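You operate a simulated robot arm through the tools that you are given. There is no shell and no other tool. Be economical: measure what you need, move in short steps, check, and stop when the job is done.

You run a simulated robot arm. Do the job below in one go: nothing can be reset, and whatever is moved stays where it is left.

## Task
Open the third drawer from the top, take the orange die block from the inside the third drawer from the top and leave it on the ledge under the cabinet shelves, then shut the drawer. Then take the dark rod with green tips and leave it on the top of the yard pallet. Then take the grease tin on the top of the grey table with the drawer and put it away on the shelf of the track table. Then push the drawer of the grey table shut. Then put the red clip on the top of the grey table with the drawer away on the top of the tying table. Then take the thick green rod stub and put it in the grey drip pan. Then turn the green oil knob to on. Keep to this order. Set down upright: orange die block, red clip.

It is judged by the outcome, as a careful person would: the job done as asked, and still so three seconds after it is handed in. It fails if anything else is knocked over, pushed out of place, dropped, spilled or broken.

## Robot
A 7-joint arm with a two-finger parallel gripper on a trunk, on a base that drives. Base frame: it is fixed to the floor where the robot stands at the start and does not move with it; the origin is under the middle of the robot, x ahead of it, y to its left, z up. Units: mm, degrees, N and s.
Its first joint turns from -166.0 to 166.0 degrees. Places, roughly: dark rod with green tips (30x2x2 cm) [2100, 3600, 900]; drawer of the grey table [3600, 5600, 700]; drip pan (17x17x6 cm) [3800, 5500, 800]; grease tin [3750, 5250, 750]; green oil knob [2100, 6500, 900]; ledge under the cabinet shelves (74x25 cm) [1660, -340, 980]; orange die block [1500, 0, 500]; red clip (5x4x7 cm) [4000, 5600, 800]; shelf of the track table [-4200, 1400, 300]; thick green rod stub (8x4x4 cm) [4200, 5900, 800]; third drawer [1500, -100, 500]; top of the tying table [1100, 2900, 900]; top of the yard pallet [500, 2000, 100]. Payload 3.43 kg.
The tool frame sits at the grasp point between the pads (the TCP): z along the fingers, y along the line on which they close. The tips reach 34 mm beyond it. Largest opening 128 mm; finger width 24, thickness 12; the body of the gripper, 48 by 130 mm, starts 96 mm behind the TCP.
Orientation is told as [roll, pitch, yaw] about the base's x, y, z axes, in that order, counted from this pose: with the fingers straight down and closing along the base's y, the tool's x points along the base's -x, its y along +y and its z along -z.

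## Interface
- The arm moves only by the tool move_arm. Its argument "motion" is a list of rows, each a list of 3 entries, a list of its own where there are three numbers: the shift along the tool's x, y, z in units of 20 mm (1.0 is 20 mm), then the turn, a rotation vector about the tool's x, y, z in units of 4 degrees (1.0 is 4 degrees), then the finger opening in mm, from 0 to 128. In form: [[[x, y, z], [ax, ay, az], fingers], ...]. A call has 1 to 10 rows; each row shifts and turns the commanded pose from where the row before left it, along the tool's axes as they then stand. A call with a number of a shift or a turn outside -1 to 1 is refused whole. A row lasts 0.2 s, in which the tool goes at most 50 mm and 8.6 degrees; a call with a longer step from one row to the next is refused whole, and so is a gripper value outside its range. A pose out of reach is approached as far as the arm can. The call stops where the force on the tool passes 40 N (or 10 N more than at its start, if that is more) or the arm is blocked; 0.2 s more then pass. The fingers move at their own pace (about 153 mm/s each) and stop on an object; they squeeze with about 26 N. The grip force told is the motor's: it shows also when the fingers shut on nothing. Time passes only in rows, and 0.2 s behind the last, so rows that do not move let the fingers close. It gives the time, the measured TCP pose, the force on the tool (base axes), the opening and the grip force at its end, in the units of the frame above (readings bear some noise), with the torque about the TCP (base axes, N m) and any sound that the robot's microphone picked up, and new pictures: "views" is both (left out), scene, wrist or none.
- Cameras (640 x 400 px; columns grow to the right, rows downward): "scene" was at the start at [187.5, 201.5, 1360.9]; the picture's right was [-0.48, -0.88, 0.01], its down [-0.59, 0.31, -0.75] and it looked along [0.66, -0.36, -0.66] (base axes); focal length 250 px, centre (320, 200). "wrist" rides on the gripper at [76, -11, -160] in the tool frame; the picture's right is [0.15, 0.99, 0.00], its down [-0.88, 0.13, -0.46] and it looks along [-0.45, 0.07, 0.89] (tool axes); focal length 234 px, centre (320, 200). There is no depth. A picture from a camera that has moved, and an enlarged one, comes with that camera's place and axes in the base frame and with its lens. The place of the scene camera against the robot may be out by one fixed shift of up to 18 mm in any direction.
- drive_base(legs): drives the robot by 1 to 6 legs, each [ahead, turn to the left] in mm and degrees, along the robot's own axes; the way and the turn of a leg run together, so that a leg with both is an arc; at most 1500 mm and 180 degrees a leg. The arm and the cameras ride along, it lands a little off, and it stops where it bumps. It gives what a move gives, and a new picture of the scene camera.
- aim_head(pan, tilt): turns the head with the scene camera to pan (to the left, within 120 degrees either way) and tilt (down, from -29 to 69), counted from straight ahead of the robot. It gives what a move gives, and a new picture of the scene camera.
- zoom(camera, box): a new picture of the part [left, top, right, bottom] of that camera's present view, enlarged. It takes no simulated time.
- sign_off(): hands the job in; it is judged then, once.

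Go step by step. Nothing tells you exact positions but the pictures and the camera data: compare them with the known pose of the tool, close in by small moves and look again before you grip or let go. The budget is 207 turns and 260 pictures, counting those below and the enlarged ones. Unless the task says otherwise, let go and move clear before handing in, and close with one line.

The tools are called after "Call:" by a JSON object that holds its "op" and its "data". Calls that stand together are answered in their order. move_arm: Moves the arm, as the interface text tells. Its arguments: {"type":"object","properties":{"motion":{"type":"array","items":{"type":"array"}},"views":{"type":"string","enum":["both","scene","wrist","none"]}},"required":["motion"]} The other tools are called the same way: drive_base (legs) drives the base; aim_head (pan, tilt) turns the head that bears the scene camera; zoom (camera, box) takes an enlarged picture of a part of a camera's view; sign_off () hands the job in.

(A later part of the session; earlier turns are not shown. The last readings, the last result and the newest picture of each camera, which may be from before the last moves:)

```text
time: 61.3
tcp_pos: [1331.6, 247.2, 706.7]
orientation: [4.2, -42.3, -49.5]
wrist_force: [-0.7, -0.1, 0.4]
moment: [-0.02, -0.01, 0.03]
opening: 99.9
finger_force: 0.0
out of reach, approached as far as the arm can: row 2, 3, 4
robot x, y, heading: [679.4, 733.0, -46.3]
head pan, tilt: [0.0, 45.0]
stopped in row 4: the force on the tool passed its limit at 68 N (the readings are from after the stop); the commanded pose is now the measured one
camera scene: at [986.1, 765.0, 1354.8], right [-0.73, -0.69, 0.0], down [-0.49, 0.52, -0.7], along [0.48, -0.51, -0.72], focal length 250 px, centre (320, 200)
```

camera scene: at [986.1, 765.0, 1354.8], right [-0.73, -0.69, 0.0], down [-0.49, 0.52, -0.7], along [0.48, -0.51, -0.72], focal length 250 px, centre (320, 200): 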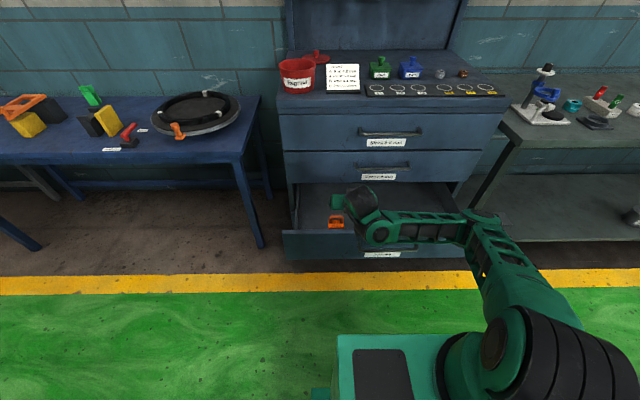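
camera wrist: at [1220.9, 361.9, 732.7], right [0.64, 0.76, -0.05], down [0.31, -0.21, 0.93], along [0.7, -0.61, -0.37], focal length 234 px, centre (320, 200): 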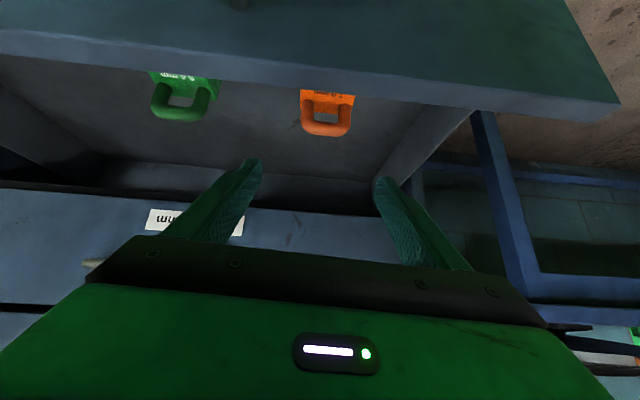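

Something in the folded posture resists. I back the base off so the arm can stretch into its better elbow-up posture.

Call:
{"op": "drive_base", "data": {"legs": [[-150, 0]]}}

Call:
{"op": "move_arm", "data": {"motion": [[[-0.95, 0, 0], [0, 0, 0], 100], [[-0.95, 0, 0], [0, 0, 0], 100], [[-0.95, 0, 0], [0, 0, 0], 100], [[-0.95, 0, 0], [0, 0, 0], 100], [[-0.95, 0, 0], [0, 0, 0], 100], [[-0.7, 0, 0.7], [0, 0, 0], 100], [[-0.7, 0, 0.7], [0, 0, 0], 100], [[-0.7, 0, 0.7], [0, 0, 0], 100]], "views": "scene"}}

```text
time: 62.7
tcp_pos: [1227.5, 354.7, 707.5]
orientation: [4.3, -42.3, -49.8]
wrist_force: [-0.5, -0.1, -0.9]
moment: [-0.01, 0.02, -0.01]
opening: 99.8
finger_force: 0.1
robot x, y, heading: [577.3, 837.8, -46.5]
head pan, tilt: [0.0, 45.0]
camera scene: at [883.6, 872.9, 1354.9], right [-0.73, -0.69, 0.0], down [-0.49, 0.52, -0.7], along [0.48, -0.51, -0.72], focal length 250 px, centre (320, 200)
```

scene: 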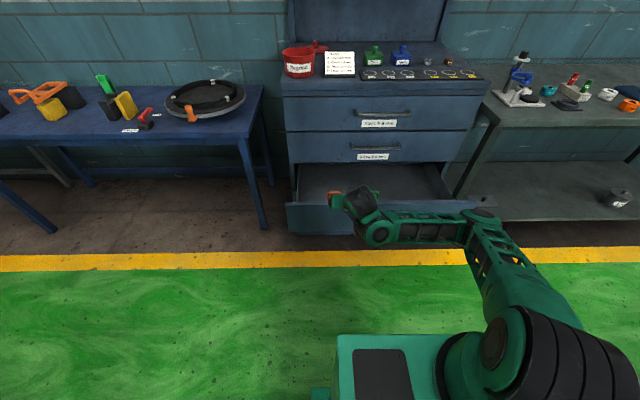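

```text
time: 64.2
tcp_pos: [1233.8, 346.7, 724.9]
orientation: [5.1, -43.6, -50.9]
wrist_force: [-0.1, 0.3, -1.1]
moment: [-0.05, -0.04, 0.01]
opening: 100.0
finger_force: 0.1
out of reach, approached as far as the arm can: row 1, 2, 3, 4, 5
robot x, y, heading: [575.5, 841.1, -46.6]
head pan, tilt: [0.0, 45.0]
stopped in row 7: the force on the tool passed its limit at 153 N (the readings are from after the stop); the commanded pose is now the measured one
camera scene: at [884.0, 872.5, 1354.8], right [-0.73, -0.69, 0.0], down [-0.49, 0.52, -0.7], along [0.48, -0.51, -0.72], focal length 250 px, centre (320, 200)
```

scene: 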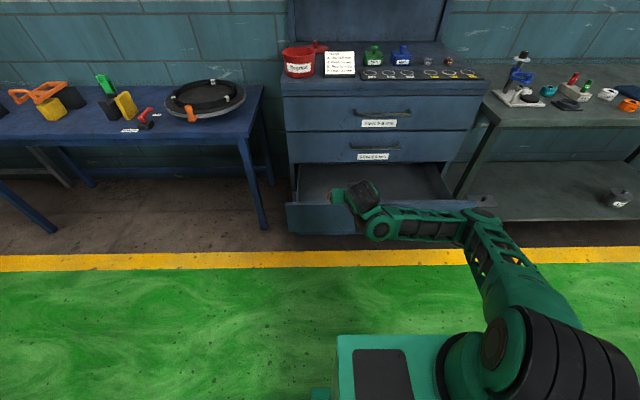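

The force spikes come from the arm re-configuring itself rather than from contact. I keep extending gently forward.

Call:
{"op": "move_arm", "data": {"motion": [[[-0.3, 0, 0.4], [0, 0, 0], 100], [[-0.3, 0, 0.4], [0, 0, 0], 100], [[-0.3, 0, 0.4], [0, 0, 0], 100], [[-0.3, 0, 0.4], [0, 0, 0], 100], [[-0.3, 0, 0.4], [0, 0, 0], 100], [[-0.3, 0, 0.4], [0, 0, 0], 100], [[0, 0, 0], [0, 0, 0], 100], [[0, 0, 0], [0, 0, 0], 100]], "views": "scene"}}

```text
time: 64.8
tcp_pos: [1238.0, 342.2, 732.6]
orientation: [5.6, -44.5, -51.6]
wrist_force: [0.0, -0.6, 0.0]
moment: [0.01, -0.02, 0.01]
opening: 100.0
finger_force: 0.0
robot x, y, heading: [579.6, 839.4, -47.0]
head pan, tilt: [0.0, 45.0]
stopped in row 2: the force on the tool passed its limit at 80 N (the readings are from after the stop); the commanded pose is now the measured one
camera scene: at [884.0, 872.5, 1354.8], right [-0.73, -0.69, 0.0], down [-0.49, 0.52, -0.7], along [0.48, -0.51, -0.72], focal length 250 px, centre (320, 200)
```

scene: 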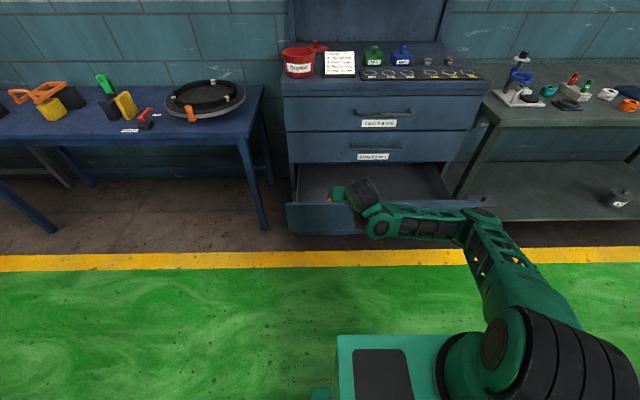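

Call:
{"op": "move_arm", "data": {"motion": [[[0, 0, 0.3], [0, -0.5, 0], 100], [[0, 0, 0.3], [0, -0.5, 0], 100], [[0, 0, 0.3], [0, -0.5, 0], 100], [[0, 0, 0.3], [0, -0.5, 0], 100], [[0, 0, 0.3], [0, -0.5, 0], 100], [[0, 0, 0.3], [0, -0.5, 0], 100], [[0, 0, 0], [0, 0, 0], 100]], "views": "none"}}

```text
time: 66.4
tcp_pos: [1255.6, 321.7, 709.6]
orientation: [7.5, -56.5, -54.0]
wrist_force: [1.0, -0.2, 0.0]
moment: [-0.05, 0.02, 0.02]
opening: 100.0
finger_force: 0.1
robot x, y, heading: [576.8, 839.1, -46.8]
head pan, tilt: [0.0, 45.0]
```

That worked. I extend further forward and up at this flatter pitch.

Call:
{"op": "move_arm", "data": {"motion": [[[-0.8, 0, 0.5], [0, 0, 0], 100], [[-0.8, 0, 0.5], [0, 0, 0], 100], [[-0.8, 0, 0.5], [0, 0, 0], 100], [[-0.8, 0, 0.5], [0, 0, 0], 100], [[-0.8, 0, 0.5], [0, 0, 0], 100], [[-0.8, 0, 0.5], [0, 0, 0], 100], [[-0.8, 0, 0.5], [0, 0, 0], 100], [[-0.8, 0, 0.5], [0, 0, 0], 100]], "views": "scene"}}

```text
time: 68.2
tcp_pos: [1335.8, 244.2, 781.9]
orientation: [7.1, -56.3, -54.0]
wrist_force: [0.5, -0.2, -0.9]
moment: [-0.01, -0.03, -0.01]
opening: 100.0
finger_force: 0.1
out of reach, approached as far as the arm can: row 6, 7, 8
robot x, y, heading: [576.4, 837.6, -46.7]
head pan, tilt: [0.0, 45.0]
camera scene: at [883.7, 872.9, 1354.9], right [-0.73, -0.69, 0.0], down [-0.49, 0.52, -0.7], along [0.48, -0.51, -0.72], focal length 250 px, centre (320, 200)
```

scene: 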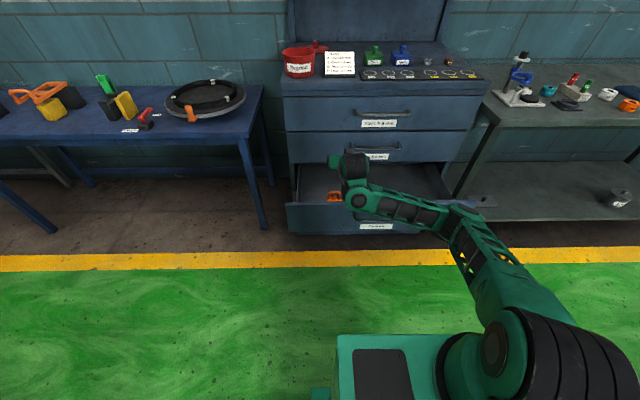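

The elbow is still low on the right. I back off to have free space and stretch the arm almost straight to bring it up.

Call:
{"op": "drive_base", "data": {"legs": [[-250, 0]]}}

Call:
{"op": "move_arm", "data": {"motion": [[[-0.56, 0, 0.83], [0, 0, 0], 100], [[-0.56, 0, 0.83], [0, 0, 0], 100], [[-0.56, 0, 0.83], [0, 0, 0], 100], [[-0.56, 0, 0.83], [0, 0, 0], 100], [[-0.56, 0, 0.83], [0, 0, 0], 100], [[-0.56, 0, 0.83], [0, 0, 0], 100], [[-0.56, 0, 0.83], [0, 0, 0], 100], [[-0.56, 0, 0.83], [0, 0, 0], 100], [[-0.56, 0, 0.83], [0, 0, 0], 100], [[-0.56, 0, 0.83], [0, 0, 0], 100]], "views": "scene"}}

```text
time: 70.0
tcp_pos: [1164.3, 426.9, 781.1]
orientation: [7.2, -56.3, -53.9]
wrist_force: [-0.1, 0.4, -0.2]
moment: [0.02, -0.02, 0.0]
opening: 100.1
finger_force: 0.1
robot x, y, heading: [405.5, 1016.8, -46.5]
head pan, tilt: [0.0, 45.0]
camera scene: at [712.8, 1054.6, 1354.9], right [-0.73, -0.69, 0.0], down [-0.49, 0.52, -0.7], along [0.48, -0.51, -0.72], focal length 250 px, centre (320, 200)
```

scene: 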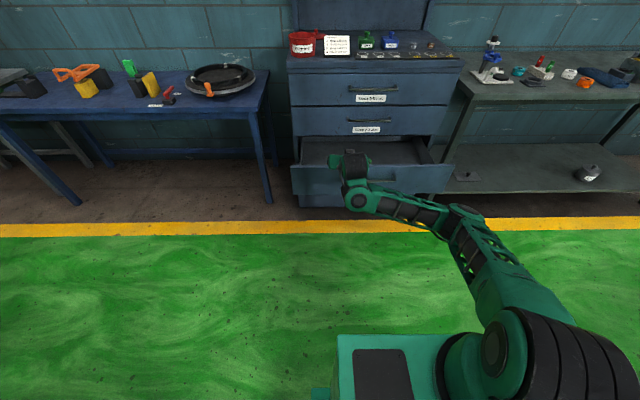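

```text
time: 72.2
tcp_pos: [1233.7, 424.1, 850.8]
orientation: [7.0, -57.0, -54.2]
wrist_force: [0.0, -0.3, -0.2]
moment: [-0.01, 0.01, -0.02]
opening: 100.2
finger_force: 0.0
out of reach, approached as far as the arm can: row 1, 2, 3, 4, 5, 6, 7, 8, 9, 10
robot x, y, heading: [405.8, 1019.2, -46.6]
head pan, tilt: [0.0, 45.0]
camera scene: at [712.8, 1054.5, 1354.9], right [-0.73, -0.69, 0.0], down [-0.49, 0.52, -0.7], along [0.48, -0.51, -0.72], focal length 250 px, centre (320, 200)
```

scene: 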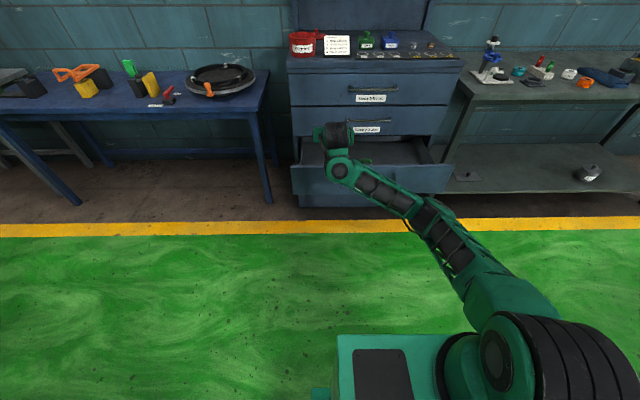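

Call:
{"op": "move_arm", "data": {"motion": [[[0, 0, -0.5], [0, 1, 0], 100], [[0, 0, -0.5], [0, 1, 0], 100], [[0, 0, -0.5], [0, 1, 0], 100], [[0, 0, -0.5], [0, 1, 0], 100], [[0, 0, -0.5], [0, 1, 0], 100], [[0, 0, -0.5], [0, 1, 0], 100], [[0, 0, -0.5], [0, 1, 0], 100], [[0, 0, -0.5], [0, 1, 0], 100]], "views": "scene"}}

```text
time: 72.6
tcp_pos: [1226.1, 434.0, 875.4]
orientation: [6.6, -56.5, -53.2]
wrist_force: [178.3, -255.6, -18.5]
moment: [7.81, 4.44, 15.14]
opening: 100.1
finger_force: 0.0
robot x, y, heading: [408.4, 1022.0, -46.7]
head pan, tilt: [0.0, 45.0]
stopped in row 2: the force on the tool passed its limit at 172 N (the readings are from after the stop); the commanded pose is now the measured one
camera scene: at [713.5, 1054.1, 1354.7], right [-0.73, -0.69, 0.0], down [-0.49, 0.52, -0.7], along [0.48, -0.51, -0.72], focal length 250 px, centre (320, 200)
```

scene: 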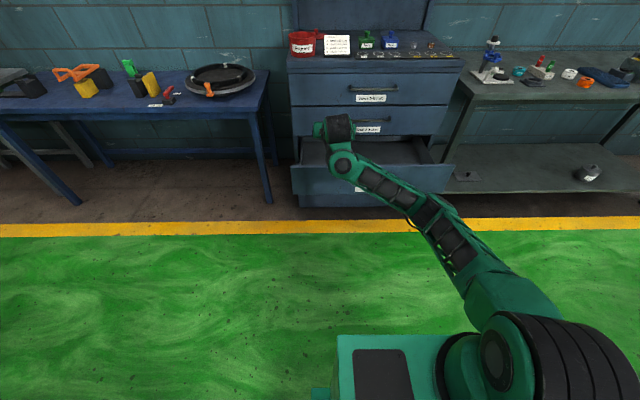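

Call:
{"op": "move_arm", "data": {"motion": [[[0, 0, 0], [0, 0, 0], 100], [[0, 0, 0], [0, 0, 0], 100]], "views": "none"}}

Call:
{"op": "move_arm", "data": {"motion": [[[0.3, 0, -0.5], [0, 0.5, 0], 100], [[0.3, 0, -0.5], [0, 0.5, 0], 100], [[0.3, 0, -0.5], [0, 0.5, 0], 100], [[0.3, 0, -0.5], [0, 0.5, 0], 100], [[0.3, 0, -0.5], [0, 0.5, 0], 100], [[0.3, 0, -0.5], [0, 0.5, 0], 100]], "views": "scene"}}

```text
time: 73.2
tcp_pos: [1225.2, 433.4, 875.3]
orientation: [7.4, -56.3, -54.2]
wrist_force: [209.7, -197.0, -29.8]
moment: [4.01, 3.93, 2.1]
opening: 100.2
finger_force: 0.2
robot x, y, heading: [404.8, 1020.7, -46.9]
head pan, tilt: [0.0, 45.0]
```

```text
time: 73.5
tcp_pos: [1221.9, 440.4, 893.3]
orientation: [7.5, -58.4, -53.9]
wrist_force: [206.9, -230.2, -12.9]
moment: [5.94, 4.97, 7.91]
opening: 99.9
finger_force: 0.0
robot x, y, heading: [407.4, 1020.8, -46.8]
head pan, tilt: [0.0, 45.0]
stopped in row 1: the force on the tool passed its limit at 346 N (the readings are from after the stop); the commanded pose is now the measured one
camera scene: at [713.5, 1054.1, 1354.7], right [-0.73, -0.69, 0.0], down [-0.49, 0.52, -0.7], along [0.48, -0.51, -0.72], focal length 250 px, centre (320, 200)
```

scene: 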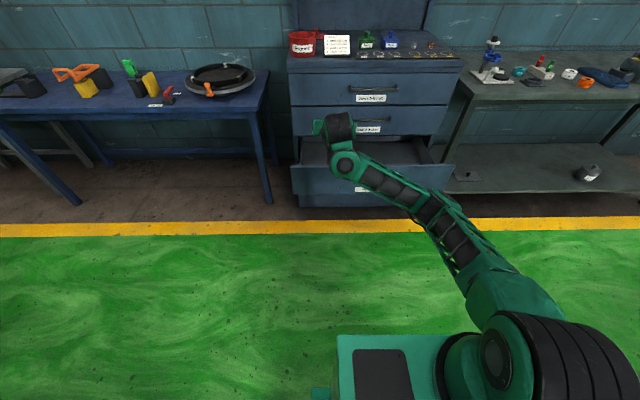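

The steady force suggests the hand presses on its own forearm. I look closer at the wrist.

Call:
{"op": "zoom", "data": {"camera": "scene", "box": [280, 90, 520, 290]}}

```text
2.00 times, centred on (400, 190) of scene
camera zoom: at [713.5, 1054.1, 1354.7], right [-0.73, -0.69, 0.0], down [-0.49, 0.52, -0.7], along [0.48, -0.51, -0.72], focal length 499 px, centre (160, 220)
```

zoom: 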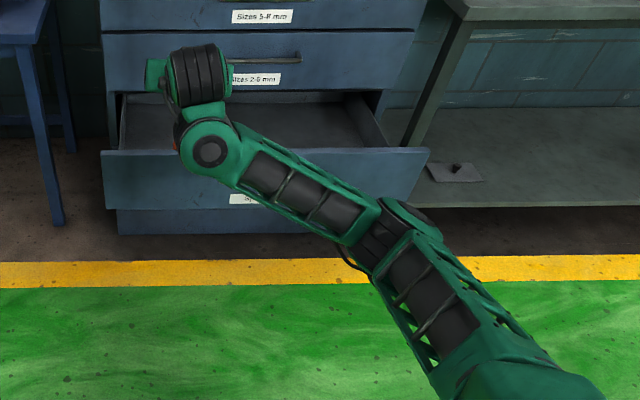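

Call:
{"op": "move_arm", "data": {"motion": [[[0, 0, 0.2], [-0.6, -0.5, -0.4], 100], [[0, 0, 0.2], [-0.6, -0.5, -0.4], 100], [[0, 0, 0.2], [-0.6, -0.5, -0.4], 100], [[0, 0, 0.2], [-0.6, -0.5, -0.4], 100], [[0, 0, 0.2], [-0.6, -0.5, -0.4], 100], [[0, 0, 0.2], [-0.6, -0.5, -0.4], 100], [[0, 0, 0], [0, 0, 0], 100], [[0, 0, 0], [0, 0, 0], 100]], "views": "both"}}

```text
time: 75.3
tcp_pos: [1195.4, 531.1, 896.2]
orientation: [4.6, -70.2, -35.8]
wrist_force: [0.0, -0.5, -1.1]
moment: [0.01, -0.02, 0.03]
opening: 99.8
finger_force: 0.1
out of reach, approached as far as the arm can: row 2, 3, 4, 5, 6
robot x, y, heading: [407.0, 1022.8, -46.7]
head pan, tilt: [0.0, 45.0]
camera scene: at [712.8, 1054.6, 1354.9], right [-0.73, -0.69, 0.0], down [-0.49, 0.52, -0.7], along [0.48, -0.51, -0.72], focal length 250 px, centre (320, 200)
camera wrist: at [1039.7, 613.1, 877.7], right [0.48, 0.87, -0.11], down [-0.06, 0.16, 0.99], along [0.88, -0.46, 0.13], focal length 234 px, centre (320, 200)
```

scene: 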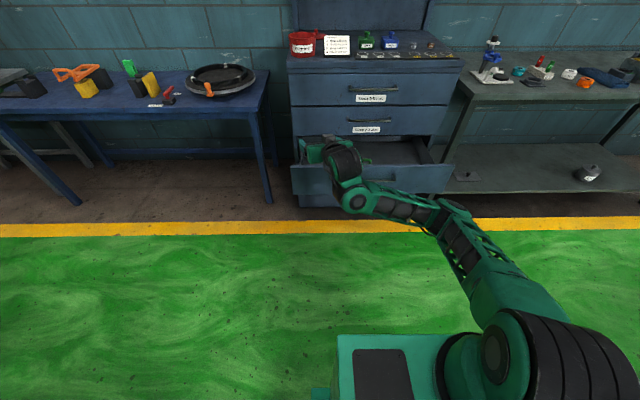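
wrist: 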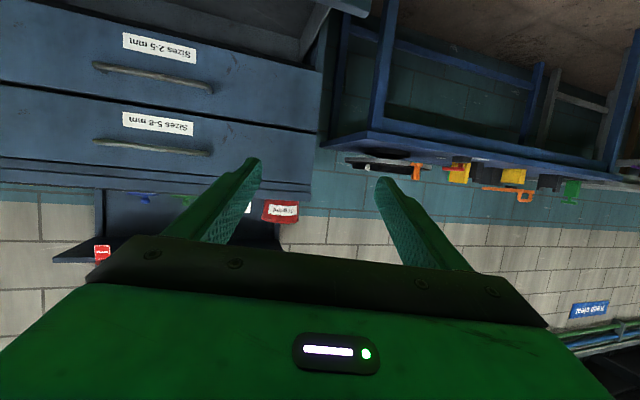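

The contact is gone. Earlier, rolling the tool a quarter turn brought the elbow up nicely while stretched, so I do that again here in free space.

Call:
{"op": "move_arm", "data": {"motion": [[[0, 0, 0], [0, 0, 1], 100], [[0, 0, 0], [0, 0, 1], 100], [[0, 0, 0], [0, 0, 1], 100], [[0, 0, 0], [0, 0, 1], 100], [[0, 0, 0], [0, 0, 1], 100], [[0, 0, 0], [0, 0, 1], 100], [[0, 0, 0], [0, 0, 1], 100], [[0, 0, 0], [0, 0, 1], 100], [[0, 0, 0], [0, 0, 1], 100], [[0, 0, 0], [0, 0, 1], 100]], "views": "none"}}

Call:
{"op": "move_arm", "data": {"motion": [[[0, 0, 0], [0, 0, 1], 100], [[0, 0, 0], [0, 0, 1], 100], [[0, 0, 0], [0, 0, 1], 100], [[0, 0, 0], [0, 0, 1], 100], [[0, 0, 0], [0, 0, 1], 100], [[0, 0, 0], [0, 0, 1], 100], [[0, 0, 0], [0, 0, 1], 100], [[0, 0, 0], [0, 0, 1], 100], [[0, 0, 0], [0, 0, 1], 100], [[0, 0, 0], [0, 0, 1], 100]], "views": "both"}}

```text
time: 77.5
tcp_pos: [1196.6, 529.8, 895.5]
orientation: [61.6, -44.6, -99.4]
wrist_force: [0.4, -1.3, -0.6]
moment: [-0.02, -0.01, 0.01]
opening: 100.2
finger_force: 0.1
robot x, y, heading: [408.2, 1021.5, -46.9]
head pan, tilt: [0.0, 45.0]
```

```text
time: 79.7
tcp_pos: [1195.9, 530.7, 895.0]
orientation: [70.0, -7.6, -117.5]
wrist_force: [0.0, 0.0, 0.1]
moment: [-0.02, 0.04, 0.0]
opening: 99.8
finger_force: 0.0
robot x, y, heading: [410.6, 1017.6, -46.6]
head pan, tilt: [0.0, 45.0]
camera scene: at [712.8, 1054.6, 1354.9], right [-0.73, -0.69, 0.0], down [-0.49, 0.52, -0.7], along [0.48, -0.51, -0.72], focal length 250 px, centre (320, 200)
camera wrist: at [1095.9, 672.3, 928.3], right [0.42, 0.08, 0.9], down [-0.72, -0.57, 0.39], along [0.54, -0.82, -0.18], focal length 234 px, centre (320, 200)
```

scene: 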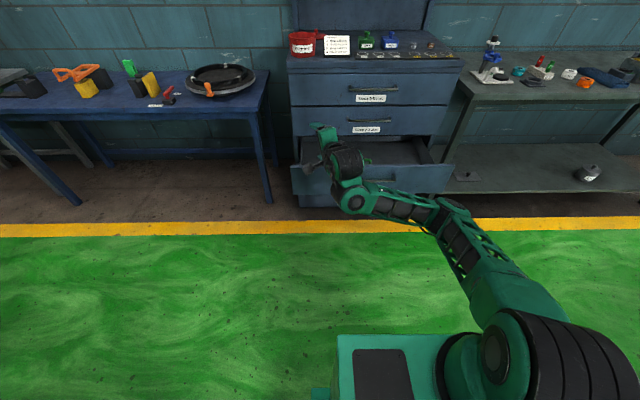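
wrist: 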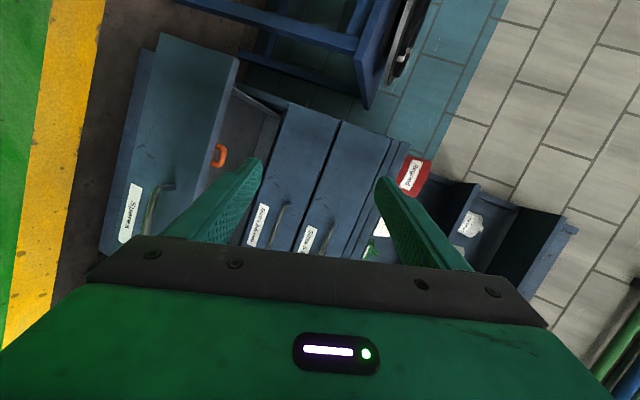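

Call:
{"op": "move_arm", "data": {"motion": [[[0, 1, 0], [-0.5, 0, 0], 100], [[0, 1, 0], [-0.5, 0, 0], 100], [[0, 1, 0.3], [-0.5, 0, 0], 100], [[0, 1, 0.3], [-0.5, 0, 0], 100], [[0, 1, 0.3], [0, 0, 0], 100], [[0, 1, 0.3], [0, 0, 0], 100], [[0, 1, 0.5], [0, 0, 0], 100], [[0, 1, 0.5], [0, 0, 0], 100], [[0, 1, 0.5], [0, 0, 0], 100], [[0, 0, 0], [0, 0, 0], 100]], "views": "scene"}}

```text
time: 81.9
tcp_pos: [1291.3, 507.3, 1055.7]
orientation: [77.7, -7.6, -117.7]
wrist_force: [0.3, -0.3, -0.4]
moment: [0.02, -0.02, 0.01]
opening: 99.9
finger_force: 0.1
out of reach, approached as far as the arm can: row 9
robot x, y, heading: [409.9, 1020.8, -46.5]
head pan, tilt: [0.0, 45.0]
camera scene: at [712.8, 1054.6, 1354.9], right [-0.73, -0.69, 0.0], down [-0.49, 0.52, -0.7], along [0.48, -0.51, -0.72], focal length 250 px, centre (320, 200)
```

scene: 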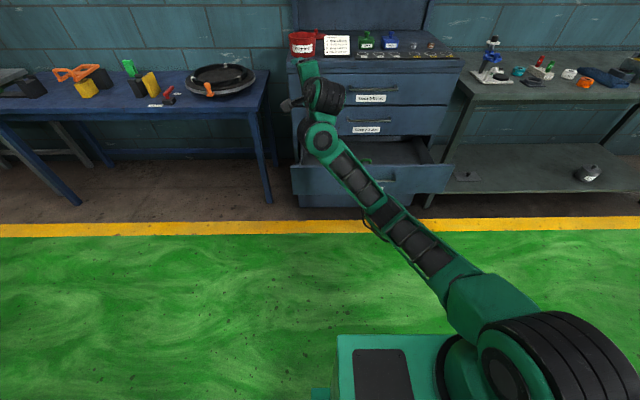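

The arm is almost straight now. I fold it back while pitching the tool downwards and see which way the elbow goes.

Call:
{"op": "move_arm", "data": {"motion": [[[0, 0, -0.6], [1, 0, 0], 100], [[0, 0, -0.6], [1, 0, 0], 100], [[0, 0, -0.6], [1, 0, 0], 100], [[0, 0, -0.6], [1, 0, 0], 100], [[0, 0, -0.6], [1, 0, 0], 100], [[0, 0, -0.6], [1, 0, 0], 100], [[0, 0, -0.6], [1, 0, 0], 100], [[0, 0, -0.6], [1, 0, 0], 100], [[0, 0, 0], [0, 0, 0], 100]], "views": "scene"}}

```text
time: 83.9
tcp_pos: [1304.7, 522.9, 1068.9]
orientation: [46.2, -7.6, -117.4]
wrist_force: [0.0, 0.2, 0.1]
moment: [0.01, 0.03, 0.01]
opening: 100.0
finger_force: 0.0
out of reach, approached as far as the arm can: row 6, 7, 8
robot x, y, heading: [407.1, 1021.9, -46.9]
head pan, tilt: [0.0, 45.0]
camera scene: at [712.9, 1054.6, 1354.8], right [-0.73, -0.69, 0.0], down [-0.49, 0.52, -0.7], along [0.48, -0.51, -0.72], focal length 250 px, centre (320, 200)
```

scene: 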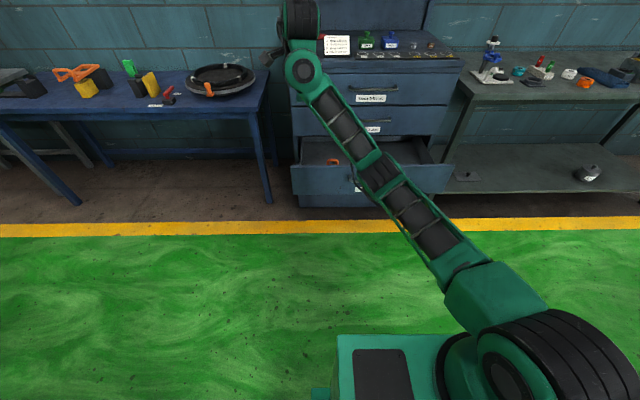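

Call:
{"op": "move_arm", "data": {"motion": [[[0, -0.9, 0.1], [0.5, 0, 0], 100], [[0, -0.9, 0.1], [0.5, 0, 0], 100], [[0, -0.9, 0.1], [0.5, 0, 0], 100], [[0, -0.9, 0.1], [0.5, 0, 0], 100], [[0, -0.9, 0.1], [0.5, 0, 0], 100], [[0, -0.9, 0.1], [0.5, 0, 0], 100], [[0, -0.9, 0.1], [0.5, 0, 0], 100], [[0, -0.9, 0.1], [0.5, 0, 0], 100], [[0, -0.9, 0.1], [0.5, 0, 0], 100], [[0, 0, 0], [0, 0, 0], 100]], "views": "scene"}}

```text
time: 86.1
tcp_pos: [1339.2, 532.8, 912.3]
orientation: [29.2, -7.7, -117.2]
wrist_force: [0.1, 0.0, 0.8]
moment: [0.01, -0.02, 0.0]
opening: 100.1
finger_force: 0.0
out of reach, approached as far as the arm can: row 1, 2, 3, 4, 5, 6, 7, 8, 9
robot x, y, heading: [407.9, 1025.9, -46.9]
head pan, tilt: [0.0, 45.0]
camera scene: at [712.9, 1054.6, 1354.9], right [-0.73, -0.69, 0.0], down [-0.49, 0.52, -0.7], along [0.48, -0.51, -0.72], focal length 250 px, centre (320, 200)
```

scene: 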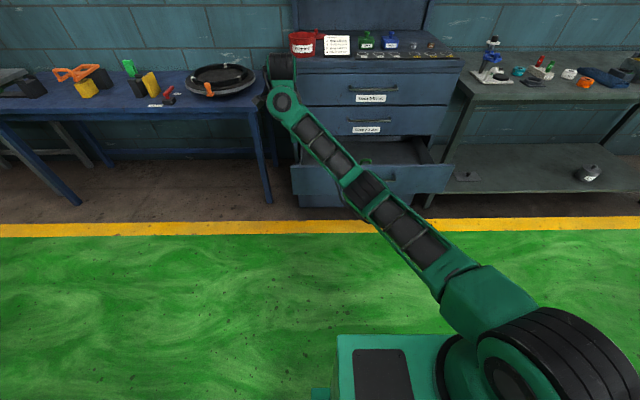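

Call:
{"op": "move_arm", "data": {"motion": [[[0, -0.95, -0.2], [0.3, 0, 0], 100], [[0, -0.95, -0.2], [0.3, 0, 0], 100], [[0, -0.95, -0.2], [0.3, 0, 0], 100], [[0, -0.95, -0.2], [0.3, 0, 0], 100], [[0, -0.95, -0.2], [0.3, 0, 0], 100], [[0, -0.95, -0.2], [0.3, 0, 0], 100], [[0, -0.95, -0.2], [0.3, 0, 0], 100], [[0, -0.95, -0.2], [0.3, 0, 0], 100], [[0, -0.95, -0.2], [0.3, 0, 0], 100], [[0, 0, 0], [0, 0, 0], 100]], "views": "scene"}}

```text
time: 88.3
tcp_pos: [1359.9, 631.4, 792.9]
orientation: [17.3, -7.6, -117.3]
wrist_force: [-0.2, -0.9, 0.3]
moment: [0.0, 0.0, 0.01]
opening: 99.9
finger_force: 0.1
out of reach, approached as far as the arm can: row 1, 2, 3, 4, 5, 6, 7, 8, 9
robot x, y, heading: [409.0, 1020.7, -46.7]
head pan, tilt: [0.0, 45.0]
camera scene: at [712.9, 1054.6, 1354.8], right [-0.73, -0.69, 0.0], down [-0.49, 0.52, -0.7], along [0.48, -0.51, -0.72], focal length 250 px, centre (320, 200)
```

scene: 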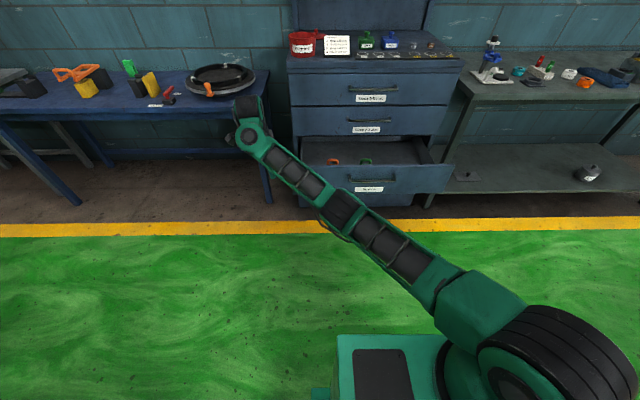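

The arm is in a straight singular posture, with the target inside it. I command upwards to break it.

Call:
{"op": "move_arm", "data": {"motion": [[[0, 0, -1], [0.2, 0, 0], 100], [[0, 0, -1], [0.2, 0, 0], 100], [[0, 0, -1], [0.2, 0, 0], 100], [[0, 0, -1], [0.2, 0, 0], 100], [[0, 0, -1], [0.2, 0, 0], 100], [[0, 0, -1], [0.2, 0, 0], 100], [[0, 0, -1], [0.2, 0, 0], 100], [[0, 0, -1], [0.2, 0, 0], 100], [[0, 0, 0], [0, 0, 0], 100], [[0, 0, 0], [0, 0, 0], 100]], "views": "scene"}}

```text
time: 90.5
tcp_pos: [1354.3, 671.3, 936.1]
orientation: [11.0, -7.6, -117.4]
wrist_force: [-0.1, 0.4, -0.4]
moment: [0.0, 0.03, 0.02]
opening: 99.9
finger_force: 0.0
out of reach, approached as far as the arm can: row 1, 2
robot x, y, heading: [406.8, 1022.0, -46.9]
head pan, tilt: [0.0, 45.0]
camera scene: at [712.9, 1054.6, 1354.8], right [-0.73, -0.69, 0.0], down [-0.49, 0.52, -0.7], along [0.48, -0.51, -0.72], focal length 250 px, centre (320, 200)
```

scene: 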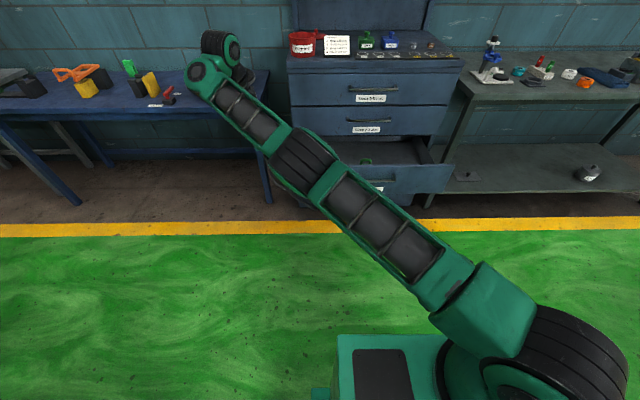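

The elbow is up now and the target is met. I pull in and turn the tool's yaw back.

Call:
{"op": "move_arm", "data": {"motion": [[[0, -0.9, 0], [0.3, 0, -1], 100], [[0, -0.9, 0], [0.3, 0, -1], 100], [[0.2, -0.9, 0], [0.3, 0, -1], 100], [[0.2, -0.9, 0], [0.3, 0, -1], 100], [[0.3, -0.9, 0], [0.3, 0, -1], 100], [[0.4, -0.8, 0], [0.3, 0, -1], 100], [[0.5, -0.8, 0], [0.3, 0, -1], 100], [[0, 0, 0], [0, 0, -1], 100], [[0, 0, 0], [0, 0, -1], 100], [[0, 0, 0], [0, 0, -1], 100]], "views": "none"}}

Call:
{"op": "move_arm", "data": {"motion": [[[0, -0.8, 0], [0, 0, -1], 100], [[0, -0.8, 0], [0, 0, -1], 100], [[0, -0.8, 0], [0, 0, -1], 100], [[0, -0.8, 0], [0, 0, -1], 100], [[0, -0.8, 0], [0, 0, -1], 100], [[0, -0.8, 0], [0, 0, -1], 100], [[0, -0.8, 0], [0, 0, -1], 100], [[0, -0.8, 0], [0, 0, 0], 100], [[0, -0.8, 0], [0, 0, 0], 100]], "views": "scene"}}

```text
time: 92.2
tcp_pos: [1333.9, 714.6, 990.1]
orientation: [6.8, -11.9, -95.3]
wrist_force: [203.7, 7.3, -37.2]
moment: [-5.36, 32.4, -23.27]
opening: 99.9
finger_force: 0.1
out of reach, approached as far as the arm can: row 2, 3, 4, 5, 6, 7
robot x, y, heading: [403.6, 1023.6, -46.9]
head pan, tilt: [0.0, 45.0]
stopped in row 8: the force on the tool passed its limit at 111 N (the readings are from after the stop); the commanded pose is now the measured one
```

```text
time: 92.7
tcp_pos: [1335.1, 722.0, 1007.6]
orientation: [7.3, -13.0, -93.2]
wrist_force: [229.1, 6.9, -42.7]
moment: [-5.78, 35.68, -26.63]
opening: 99.9
finger_force: 0.1
out of reach, approached as far as the arm can: row 1, 2
robot x, y, heading: [403.8, 1022.4, -46.4]
head pan, tilt: [0.0, 45.0]
stopped in row 2: the force on the tool passed its limit at 263 N (the readings are from after the stop); the commanded pose is now the measured one
camera scene: at [712.9, 1055.5, 1354.7], right [-0.73, -0.69, 0.0], down [-0.49, 0.52, -0.7], along [0.48, -0.51, -0.72], focal length 250 px, centre (320, 200)
```

scene: 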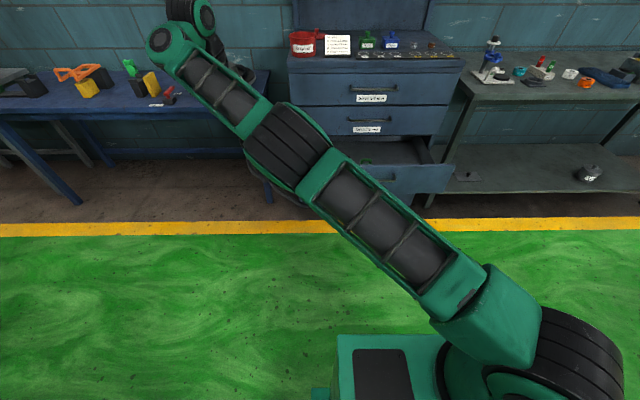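

The hand is again pressed on the forearm because it is too high. I tip it outward and lower it.

Call:
{"op": "move_arm", "data": {"motion": [[[0, 0.2, 0.4], [-0.5, 0, 0], 100], [[0, 0.2, 0.5], [-0.5, 0, 0], 100], [[0, 0.2, 0.8], [-0.5, 0, 0], 100], [[0, 0.2, 1], [0, 0, 0], 100], [[0, 0, 1], [0, 0, 0], 100], [[0, 0, 1], [0, 0, 0], 100], [[0, 0, 1], [0, 0, 0], 100], [[0, 0, 1], [0, 0, 0], 100], [[0, 0, 1], [0, 0, 0], 100], [[0, 0, 1], [0, 0, 0], 100]], "views": "scene"}}

```text
time: 92.9
tcp_pos: [1335.6, 739.5, 1032.2]
orientation: [10.5, -13.9, -94.1]
wrist_force: [226.5, 0.2, -36.5]
moment: [-4.31, 34.06, -26.79]
opening: 99.9
finger_force: 0.1
robot x, y, heading: [408.4, 1022.6, -46.7]
head pan, tilt: [0.0, 45.0]
stopped in row 1: the force on the tool passed its limit at 342 N (the readings are from after the stop); the commanded pose is now the measured one
camera scene: at [711.3, 1057.4, 1355.0], right [-0.73, -0.69, 0.0], down [-0.49, 0.52, -0.7], along [0.48, -0.51, -0.72], focal length 250 px, centre (320, 200)
```

scene: 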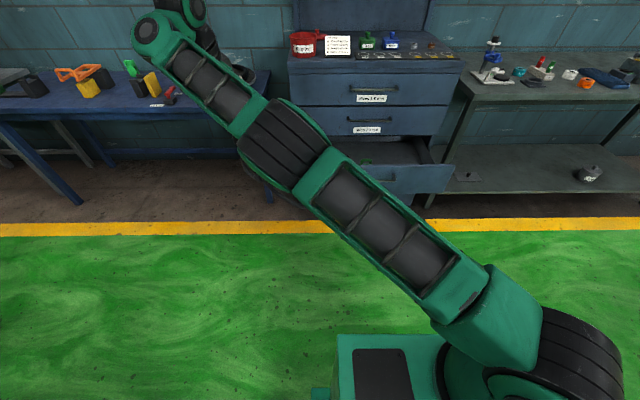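

Call:
{"op": "move_arm", "data": {"motion": [[[0, 0, 0], [-1, 0, 0], 100], [[0, 0, 0], [-1, 0, 0], 100], [[0, 0, 0], [-1, 0, 0], 100], [[0, 0, 0], [-1, 0, 0], 100], [[0, 0, 0], [-1, 0, 0], 100], [[0, 0, 0], [-1, 0, 0], 100]], "views": "wrist"}}

```text
time: 93.2
tcp_pos: [1333.8, 756.5, 1057.9]
orientation: [13.6, -14.5, -95.0]
wrist_force: [223.1, 4.4, -26.7]
moment: [-3.83, 32.94, -27.27]
opening: 99.9
finger_force: 0.0
out of reach, approached as far as the arm can: row 1
robot x, y, heading: [408.7, 1023.7, -46.7]
head pan, tilt: [0.0, 45.0]
stopped in row 1: the force on the tool passed its limit at 400 N (the readings are from after the stop); the commanded pose is now the measured one
camera wrist: at [1294.6, 870.7, 1185.7], right [0.97, 0.12, 0.19], down [-0.04, -0.73, 0.68], along [0.22, -0.67, -0.71], focal length 234 px, centre (320, 200)
```

wrist: 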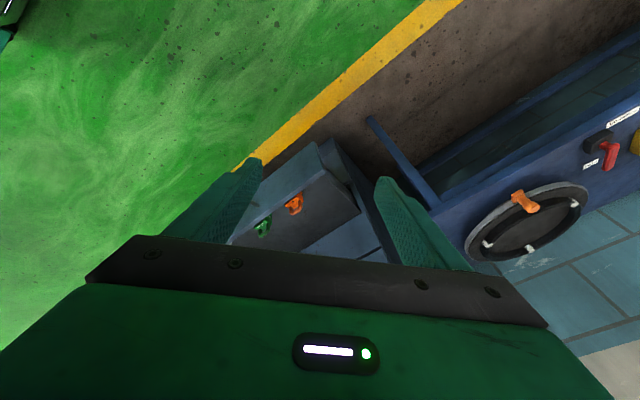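

Call:
{"op": "move_arm", "data": {"motion": [[[0, 0.3, -0.5], [0, 0, 0], 100], [[0, 0.3, -0.5], [0, 0, 0], 100], [[0, 0.3, -0.5], [0, 0, 0], 100], [[0, 0.3, -0.5], [0, 0, 0], 100], [[0, 0.3, -0.5], [0, 0, 0], 100], [[0, 0, 0], [0, 0, 0], 100]], "views": "scene"}}

```text
time: 94.6
tcp_pos: [1342.0, 745.3, 1082.8]
orientation: [11.0, -14.3, -94.6]
wrist_force: [0.5, -0.5, 0.0]
moment: [0.03, 0.01, 0.01]
opening: 100.1
finger_force: 0.0
out of reach, approached as far as the arm can: row 4, 5
robot x, y, heading: [408.2, 1020.8, -46.3]
head pan, tilt: [0.0, 45.0]
camera scene: at [712.6, 1055.8, 1354.8], right [-0.73, -0.69, 0.0], down [-0.49, 0.52, -0.7], along [0.48, -0.51, -0.72], focal length 250 px, centre (320, 200)
```

scene: 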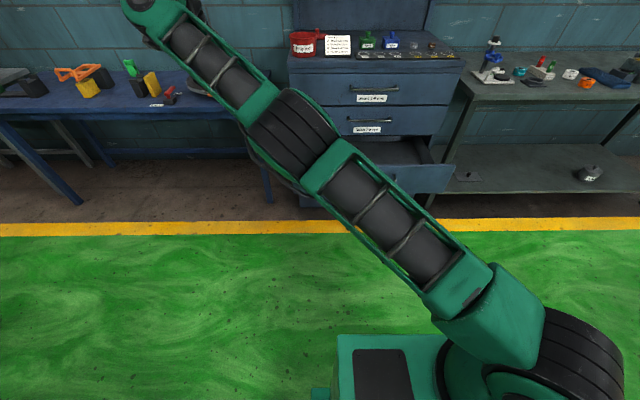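

Free again. From here I go outward and down, keeping the arm long.

Call:
{"op": "move_arm", "data": {"motion": [[[0, 0.3, 0.6], [-0.4, 0, 0], 100], [[0, 0.3, 0.6], [-0.4, 0, 0], 100], [[0, 0.2, 0.6], [-0.4, 0, 0], 100], [[0, 0.1, 0.6], [-0.4, 0, 0], 100], [[0, 0, 0.6], [-0.4, 0, 0], 100], [[0, 0, 0.6], [-0.4, 0, 0], 100], [[0, 0, 0.6], [0, 0, 0], 100], [[0, 0, 0.6], [0, 0, 0], 100], [[0, 0, 0.6], [0, 0, 0], 100], [[0, 0, 0], [0, 0, 0], 100]], "views": "scene"}}

```text
time: 95.7
tcp_pos: [1369.8, 735.2, 1051.9]
orientation: [20.3, -15.0, -97.4]
wrist_force: [292.1, -16.6, -50.8]
moment: [-3.84, 38.57, -35.34]
opening: 99.9
finger_force: 0.1
robot x, y, heading: [405.8, 1026.1, -46.7]
head pan, tilt: [0.0, 45.0]
stopped in row 5: the force on the tool passed its limit at 140 N (the readings are from after the stop); the commanded pose is now the measured one
camera scene: at [712.8, 1055.6, 1354.8], right [-0.73, -0.69, 0.0], down [-0.49, 0.52, -0.7], along [0.48, -0.51, -0.72], focal length 250 px, centre (320, 200)
```

scene: 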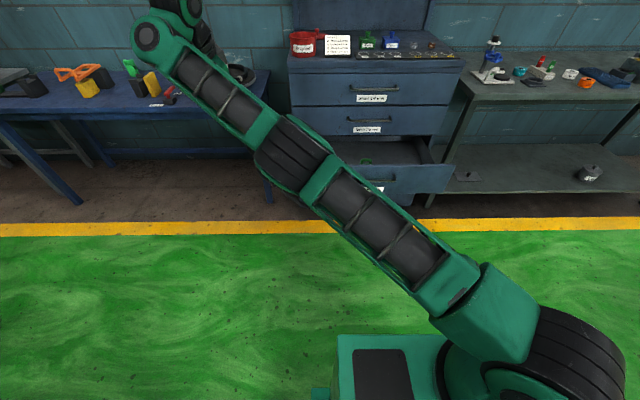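

The hand's wide side faces the forearm in this roll. I free it upward and turn it a quarter turn back.

Call:
{"op": "move_arm", "data": {"motion": [[[0, 0.3, -0.5], [0, 0, 0], 100], [[0, 0.3, -0.5], [0, 0, 0], 100], [[0, 0.3, -0.5], [0, 0, 0], 100], [[0, 0, 0], [0, 0, 0], 100], [[0, 0, 0], [0, 0, 0], 100]], "views": "none"}}

Call:
{"op": "move_arm", "data": {"motion": [[[0, 0, 0], [0, 0, -1], 100], [[0, 0, 0], [0, 0, -1], 100], [[0, 0, 0], [0, 0, -1], 100], [[0, 0, 0], [0, 0, -1], 100], [[0, 0, 0], [0, 0, -1], 100], [[0, 0, 0], [0, 0, -1], 100], [[0, 0, 0], [0, 0, -1], 100], [[0, 0, 0], [0, 0, -1], 100], [[0, 0, 0], [0, 0, -1], 100], [[0, 0, 0], [0, 0, -1], 100]], "views": "scene"}}

```text
time: 96.9
tcp_pos: [1369.8, 743.6, 1081.5]
orientation: [18.9, -14.4, -95.4]
wrist_force: [0.4, -0.7, 0.2]
moment: [0.02, 0.01, 0.04]
opening: 99.9
finger_force: 0.0
out of reach, approached as far as the arm can: row 3
robot x, y, heading: [409.5, 1021.4, -46.7]
head pan, tilt: [0.0, 45.0]
```

```text
time: 97.8
tcp_pos: [1369.0, 749.0, 1097.2]
orientation: [18.4, -19.7, -86.6]
wrist_force: [207.6, -3.2, -36.7]
moment: [-3.95, 25.35, -25.11]
opening: 99.9
finger_force: 0.0
robot x, y, heading: [409.0, 1024.7, -46.8]
head pan, tilt: [0.0, 45.0]
stopped in row 4: the force on the tool passed its limit at 121 N (the readings are from after the stop); the commanded pose is now the measured one
camera scene: at [712.8, 1055.5, 1354.8], right [-0.73, -0.69, 0.0], down [-0.49, 0.52, -0.7], along [0.48, -0.51, -0.72], focal length 250 px, centre (320, 200)
```

scene: 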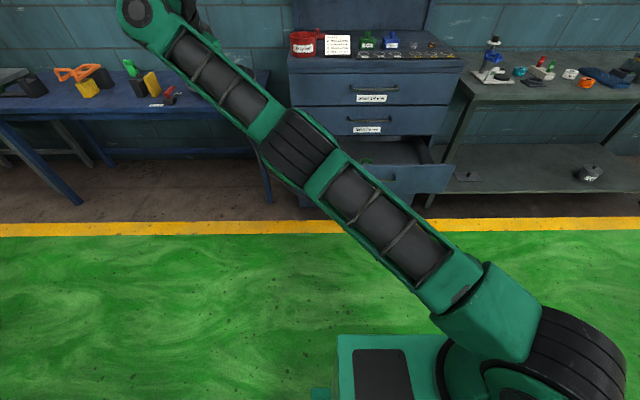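

I look at the hand directly with the head.

Call:
{"op": "aim_head", "data": {"pan": 35, "tilt": 15}}

```text
time: 98.8
tcp_pos: [1368.1, 749.8, 1096.3]
orientation: [18.0, -19.6, -86.4]
wrist_force: [194.2, 43.5, -33.3]
moment: [-10.23, 23.9, -27.52]
opening: 99.9
finger_force: 0.0
robot x, y, heading: [403.7, 1019.4, -46.7]
head pan, tilt: [35.0, 15.0]
camera scene: at [748.7, 1095.5, 1401.7], right [-0.2, -0.98, -0.01], down [-0.26, 0.06, -0.96], along [0.94, -0.19, -0.27], focal length 250 px, centre (320, 200)
```

scene: 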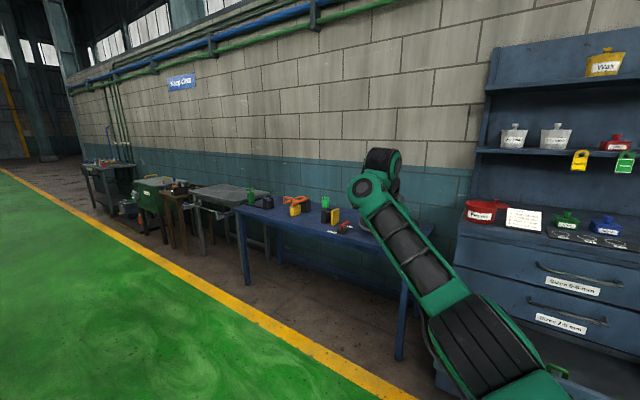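

The forearm slopes up and the hand is folded under it. I point the hand outward along the forearm first, then lower and retract.

Call:
{"op": "move_arm", "data": {"motion": [[[0, 0.3, -0.5], [0, 0, 0], 100], [[0, 0.3, -0.5], [-0.5, 0, 0], 100], [[0, 0.3, -0.5], [-1, 0, 0], 100], [[0, 0, 0], [-1, 0, 0], 100], [[0, 0, 0], [-1, 0, 0], 100], [[0, 0, 0], [-1, 0, 0], 100], [[0, 0, 0], [-1, 0, 0], 100], [[0, 0, 0], [-1, 0, 0], 100], [[0, 0, 0], [-1, 0, 0], 100], [[0, 0, 0], [-1, 0, 0], 100]], "views": "scene"}}

```text
time: 99.6
tcp_pos: [1368.4, 769.7, 1140.7]
orientation: [25.5, -19.3, -88.9]
wrist_force: [198.9, 7.8, -17.2]
moment: [-3.01, 23.64, -24.81]
opening: 99.8
finger_force: 0.1
robot x, y, heading: [408.1, 1023.4, -46.4]
head pan, tilt: [35.0, 15.0]
stopped in row 4: the force on the tool passed its limit at 462 N (the readings are from after the stop); the commanded pose is now the measured one
camera scene: at [748.9, 1095.3, 1401.7], right [-0.2, -0.98, -0.01], down [-0.26, 0.06, -0.96], along [0.94, -0.19, -0.27], focal length 250 px, centre (320, 200)
```

scene: 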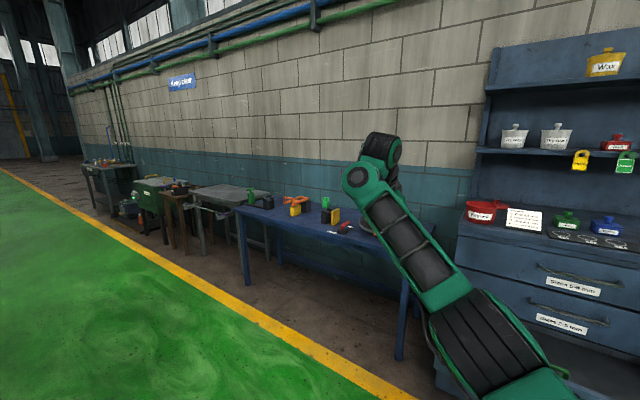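

Rotate about the wrist rather than the grasp point.

Call:
{"op": "move_arm", "data": {"motion": [[[0, 0.9, 0], [-1, 0, 0], 100], [[0, 0.9, 0], [-1, 0, 0], 100], [[0, 0.9, 0], [-1, 0, 0], 100], [[0, 0.9, 0], [-1, 0, 0], 100], [[0, 0.9, 0], [-1, 0, 0], 100], [[0, 0.9, 0], [-1, 0, 0], 100], [[0, 0.9, 0], [-1, 0, 0], 100], [[0, 0.9, 0], [-1, 0, 0], 100], [[0, 0.9, 0], [-1, 0, 0], 100], [[0, 0, 0], [0, 0, 0], 100]], "views": "scene"}}

```text
time: 100.7
tcp_pos: [1388.2, 789.3, 1170.1]
orientation: [41.4, -17.5, -90.3]
wrist_force: [302.0, -27.4, -12.5]
moment: [1.38, 28.14, -29.22]
opening: 100.4
finger_force: 0.1
out of reach, approached as far as the arm can: row 2, 3, 4, 5
robot x, y, heading: [411.6, 1019.6, -46.8]
head pan, tilt: [35.0, 15.0]
stopped in row 5: the force on the tool passed its limit at 275 N (the readings are from after the stop); the commanded pose is now the measured one
camera scene: at [749.1, 1095.3, 1401.6], right [-0.2, -0.98, -0.01], down [-0.26, 0.06, -0.96], along [0.94, -0.19, -0.27], focal length 250 px, centre (320, 200)
```

scene: 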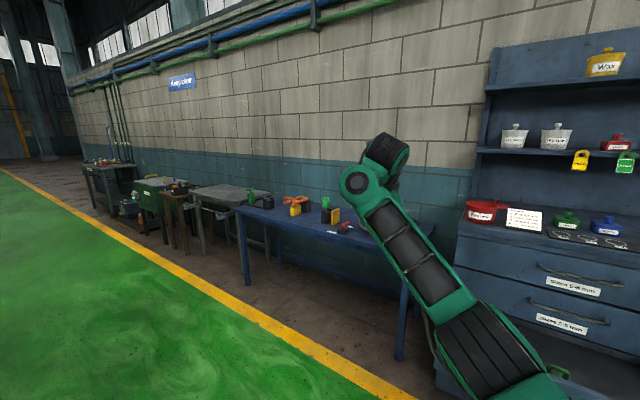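

The contact point works out to be the wrist-camera side. Turning the hand the other way should free it.

Call:
{"op": "move_arm", "data": {"motion": [[[0, 0, 0], [0, 0, 1], 100], [[0, 0, 0], [0, 0, 1], 100], [[0, 0, 0], [0, 0, 1], 100], [[0, 0, 0], [0, 0, 1], 100], [[0, 0, 0], [0, 0, 1], 100], [[0, 0, 0], [0, 0, 1], 100], [[0, 0, 0], [0, 0, 1], 100], [[0, 0, 0], [0, 0, 1], 100], [[0, 0, 0], [0, 0, 1], 100], [[0, 0, 0], [0, 0, 1], 100]], "views": "scene"}}

```text
time: 102.8
tcp_pos: [1385.0, 793.7, 1166.8]
orientation: [42.8, 9.6, -118.5]
wrist_force: [0.3, 0.3, 0.2]
moment: [0.02, 0.0, -0.01]
opening: 99.8
finger_force: 0.1
robot x, y, heading: [408.0, 1019.7, -46.5]
head pan, tilt: [35.0, 15.0]
camera scene: at [748.7, 1095.6, 1401.7], right [-0.2, -0.98, -0.01], down [-0.26, 0.06, -0.96], along [0.94, -0.19, -0.27], focal length 250 px, centre (320, 200)
```

scene: 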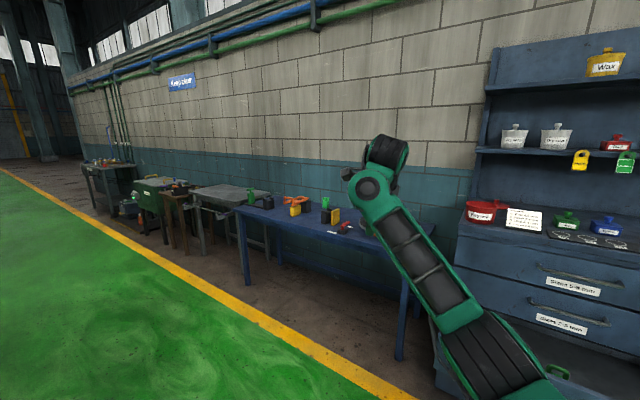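

Free again. Now I lower the hand with that pitch kept.

Call:
{"op": "move_arm", "data": {"motion": [[[0, -0.65, 0.7], [0, 0, 0], 100], [[0, -0.65, 0.7], [0, 0, 0], 100], [[0, -0.65, 0.7], [0, 0, 0], 100], [[0, -0.65, 0.7], [0, 0, 0], 100], [[0, -0.65, 0.7], [0, 0, 0], 100], [[0, -0.65, 0.7], [0, 0, 0], 100], [[0, -0.65, 0.7], [0, 0, 0], 100], [[0, -0.65, 0.7], [0, 0, 0], 100], [[0, -0.65, 0.7], [0, 0, 0], 100], [[0, -0.65, 0.7], [0, 0, 0], 100]], "views": "scene"}}

```text
time: 105.0
tcp_pos: [1399.8, 821.3, 977.8]
orientation: [42.8, 9.6, -118.4]
wrist_force: [-0.3, 0.2, 0.2]
moment: [0.0, -0.02, 0.02]
opening: 100.3
finger_force: 0.1
robot x, y, heading: [406.8, 1022.7, -46.8]
head pan, tilt: [35.0, 15.0]
camera scene: at [748.6, 1095.6, 1401.7], right [-0.2, -0.98, -0.01], down [-0.26, 0.06, -0.96], along [0.94, -0.19, -0.27], focal length 250 px, centre (320, 200)
```

scene: 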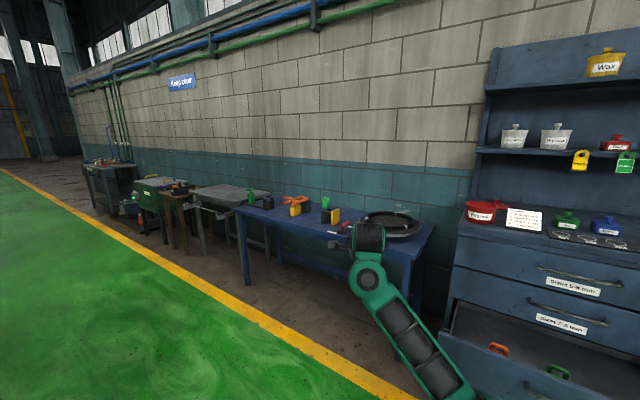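

Call:
{"op": "move_arm", "data": {"motion": [[[0, -0.65, 0.7], [0, 0, 0], 100], [[0, -0.65, 0.7], [0, 0, 0], 100], [[0, -0.65, 0.7], [0, 0, 0], 100], [[0, -0.65, 0.7], [0, 0, 0], 100], [[0, -0.65, 0.7], [0, 0, 0], 100], [[0, -0.65, 0.7], [0, 0, 0], 100], [[0, -0.65, 0.7], [0, 0, 0], 100], [[0, -0.65, 0.7], [0, 0, 0], 100]], "views": "none"}}

Call:
{"op": "aim_head", "data": {"pan": 10, "tilt": 45}}

```text
time: 106.8
tcp_pos: [1412.2, 844.1, 828.3]
orientation: [42.7, 9.6, -118.3]
wrist_force: [0.5, -0.6, 0.5]
moment: [0.0, 0.01, 0.02]
opening: 100.0
finger_force: 0.0
robot x, y, heading: [403.0, 1022.6, -46.6]
head pan, tilt: [35.0, 15.0]
```

```text
time: 107.8
tcp_pos: [1412.5, 844.5, 828.0]
orientation: [42.7, 9.6, -118.4]
wrist_force: [0.3, 1.0, -0.1]
moment: [-0.02, 0.0, -0.01]
opening: 100.0
finger_force: 0.0
robot x, y, heading: [403.9, 1021.9, -46.7]
head pan, tilt: [10.0, 45.0]
camera scene: at [722.1, 1066.3, 1354.9], right [-0.6, -0.8, 0.0], down [-0.57, 0.43, -0.7], along [0.56, -0.41, -0.72], focal length 250 px, centre (320, 200)
```

scene: 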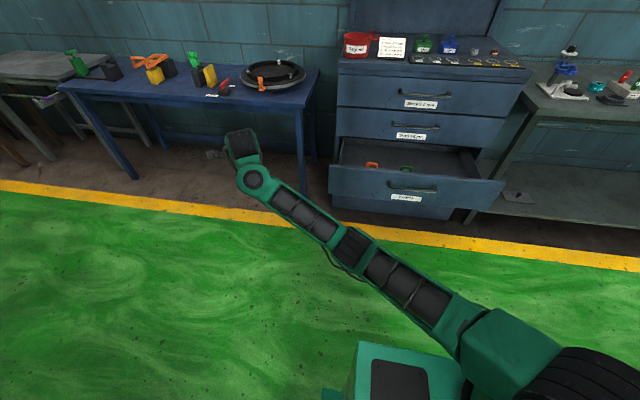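

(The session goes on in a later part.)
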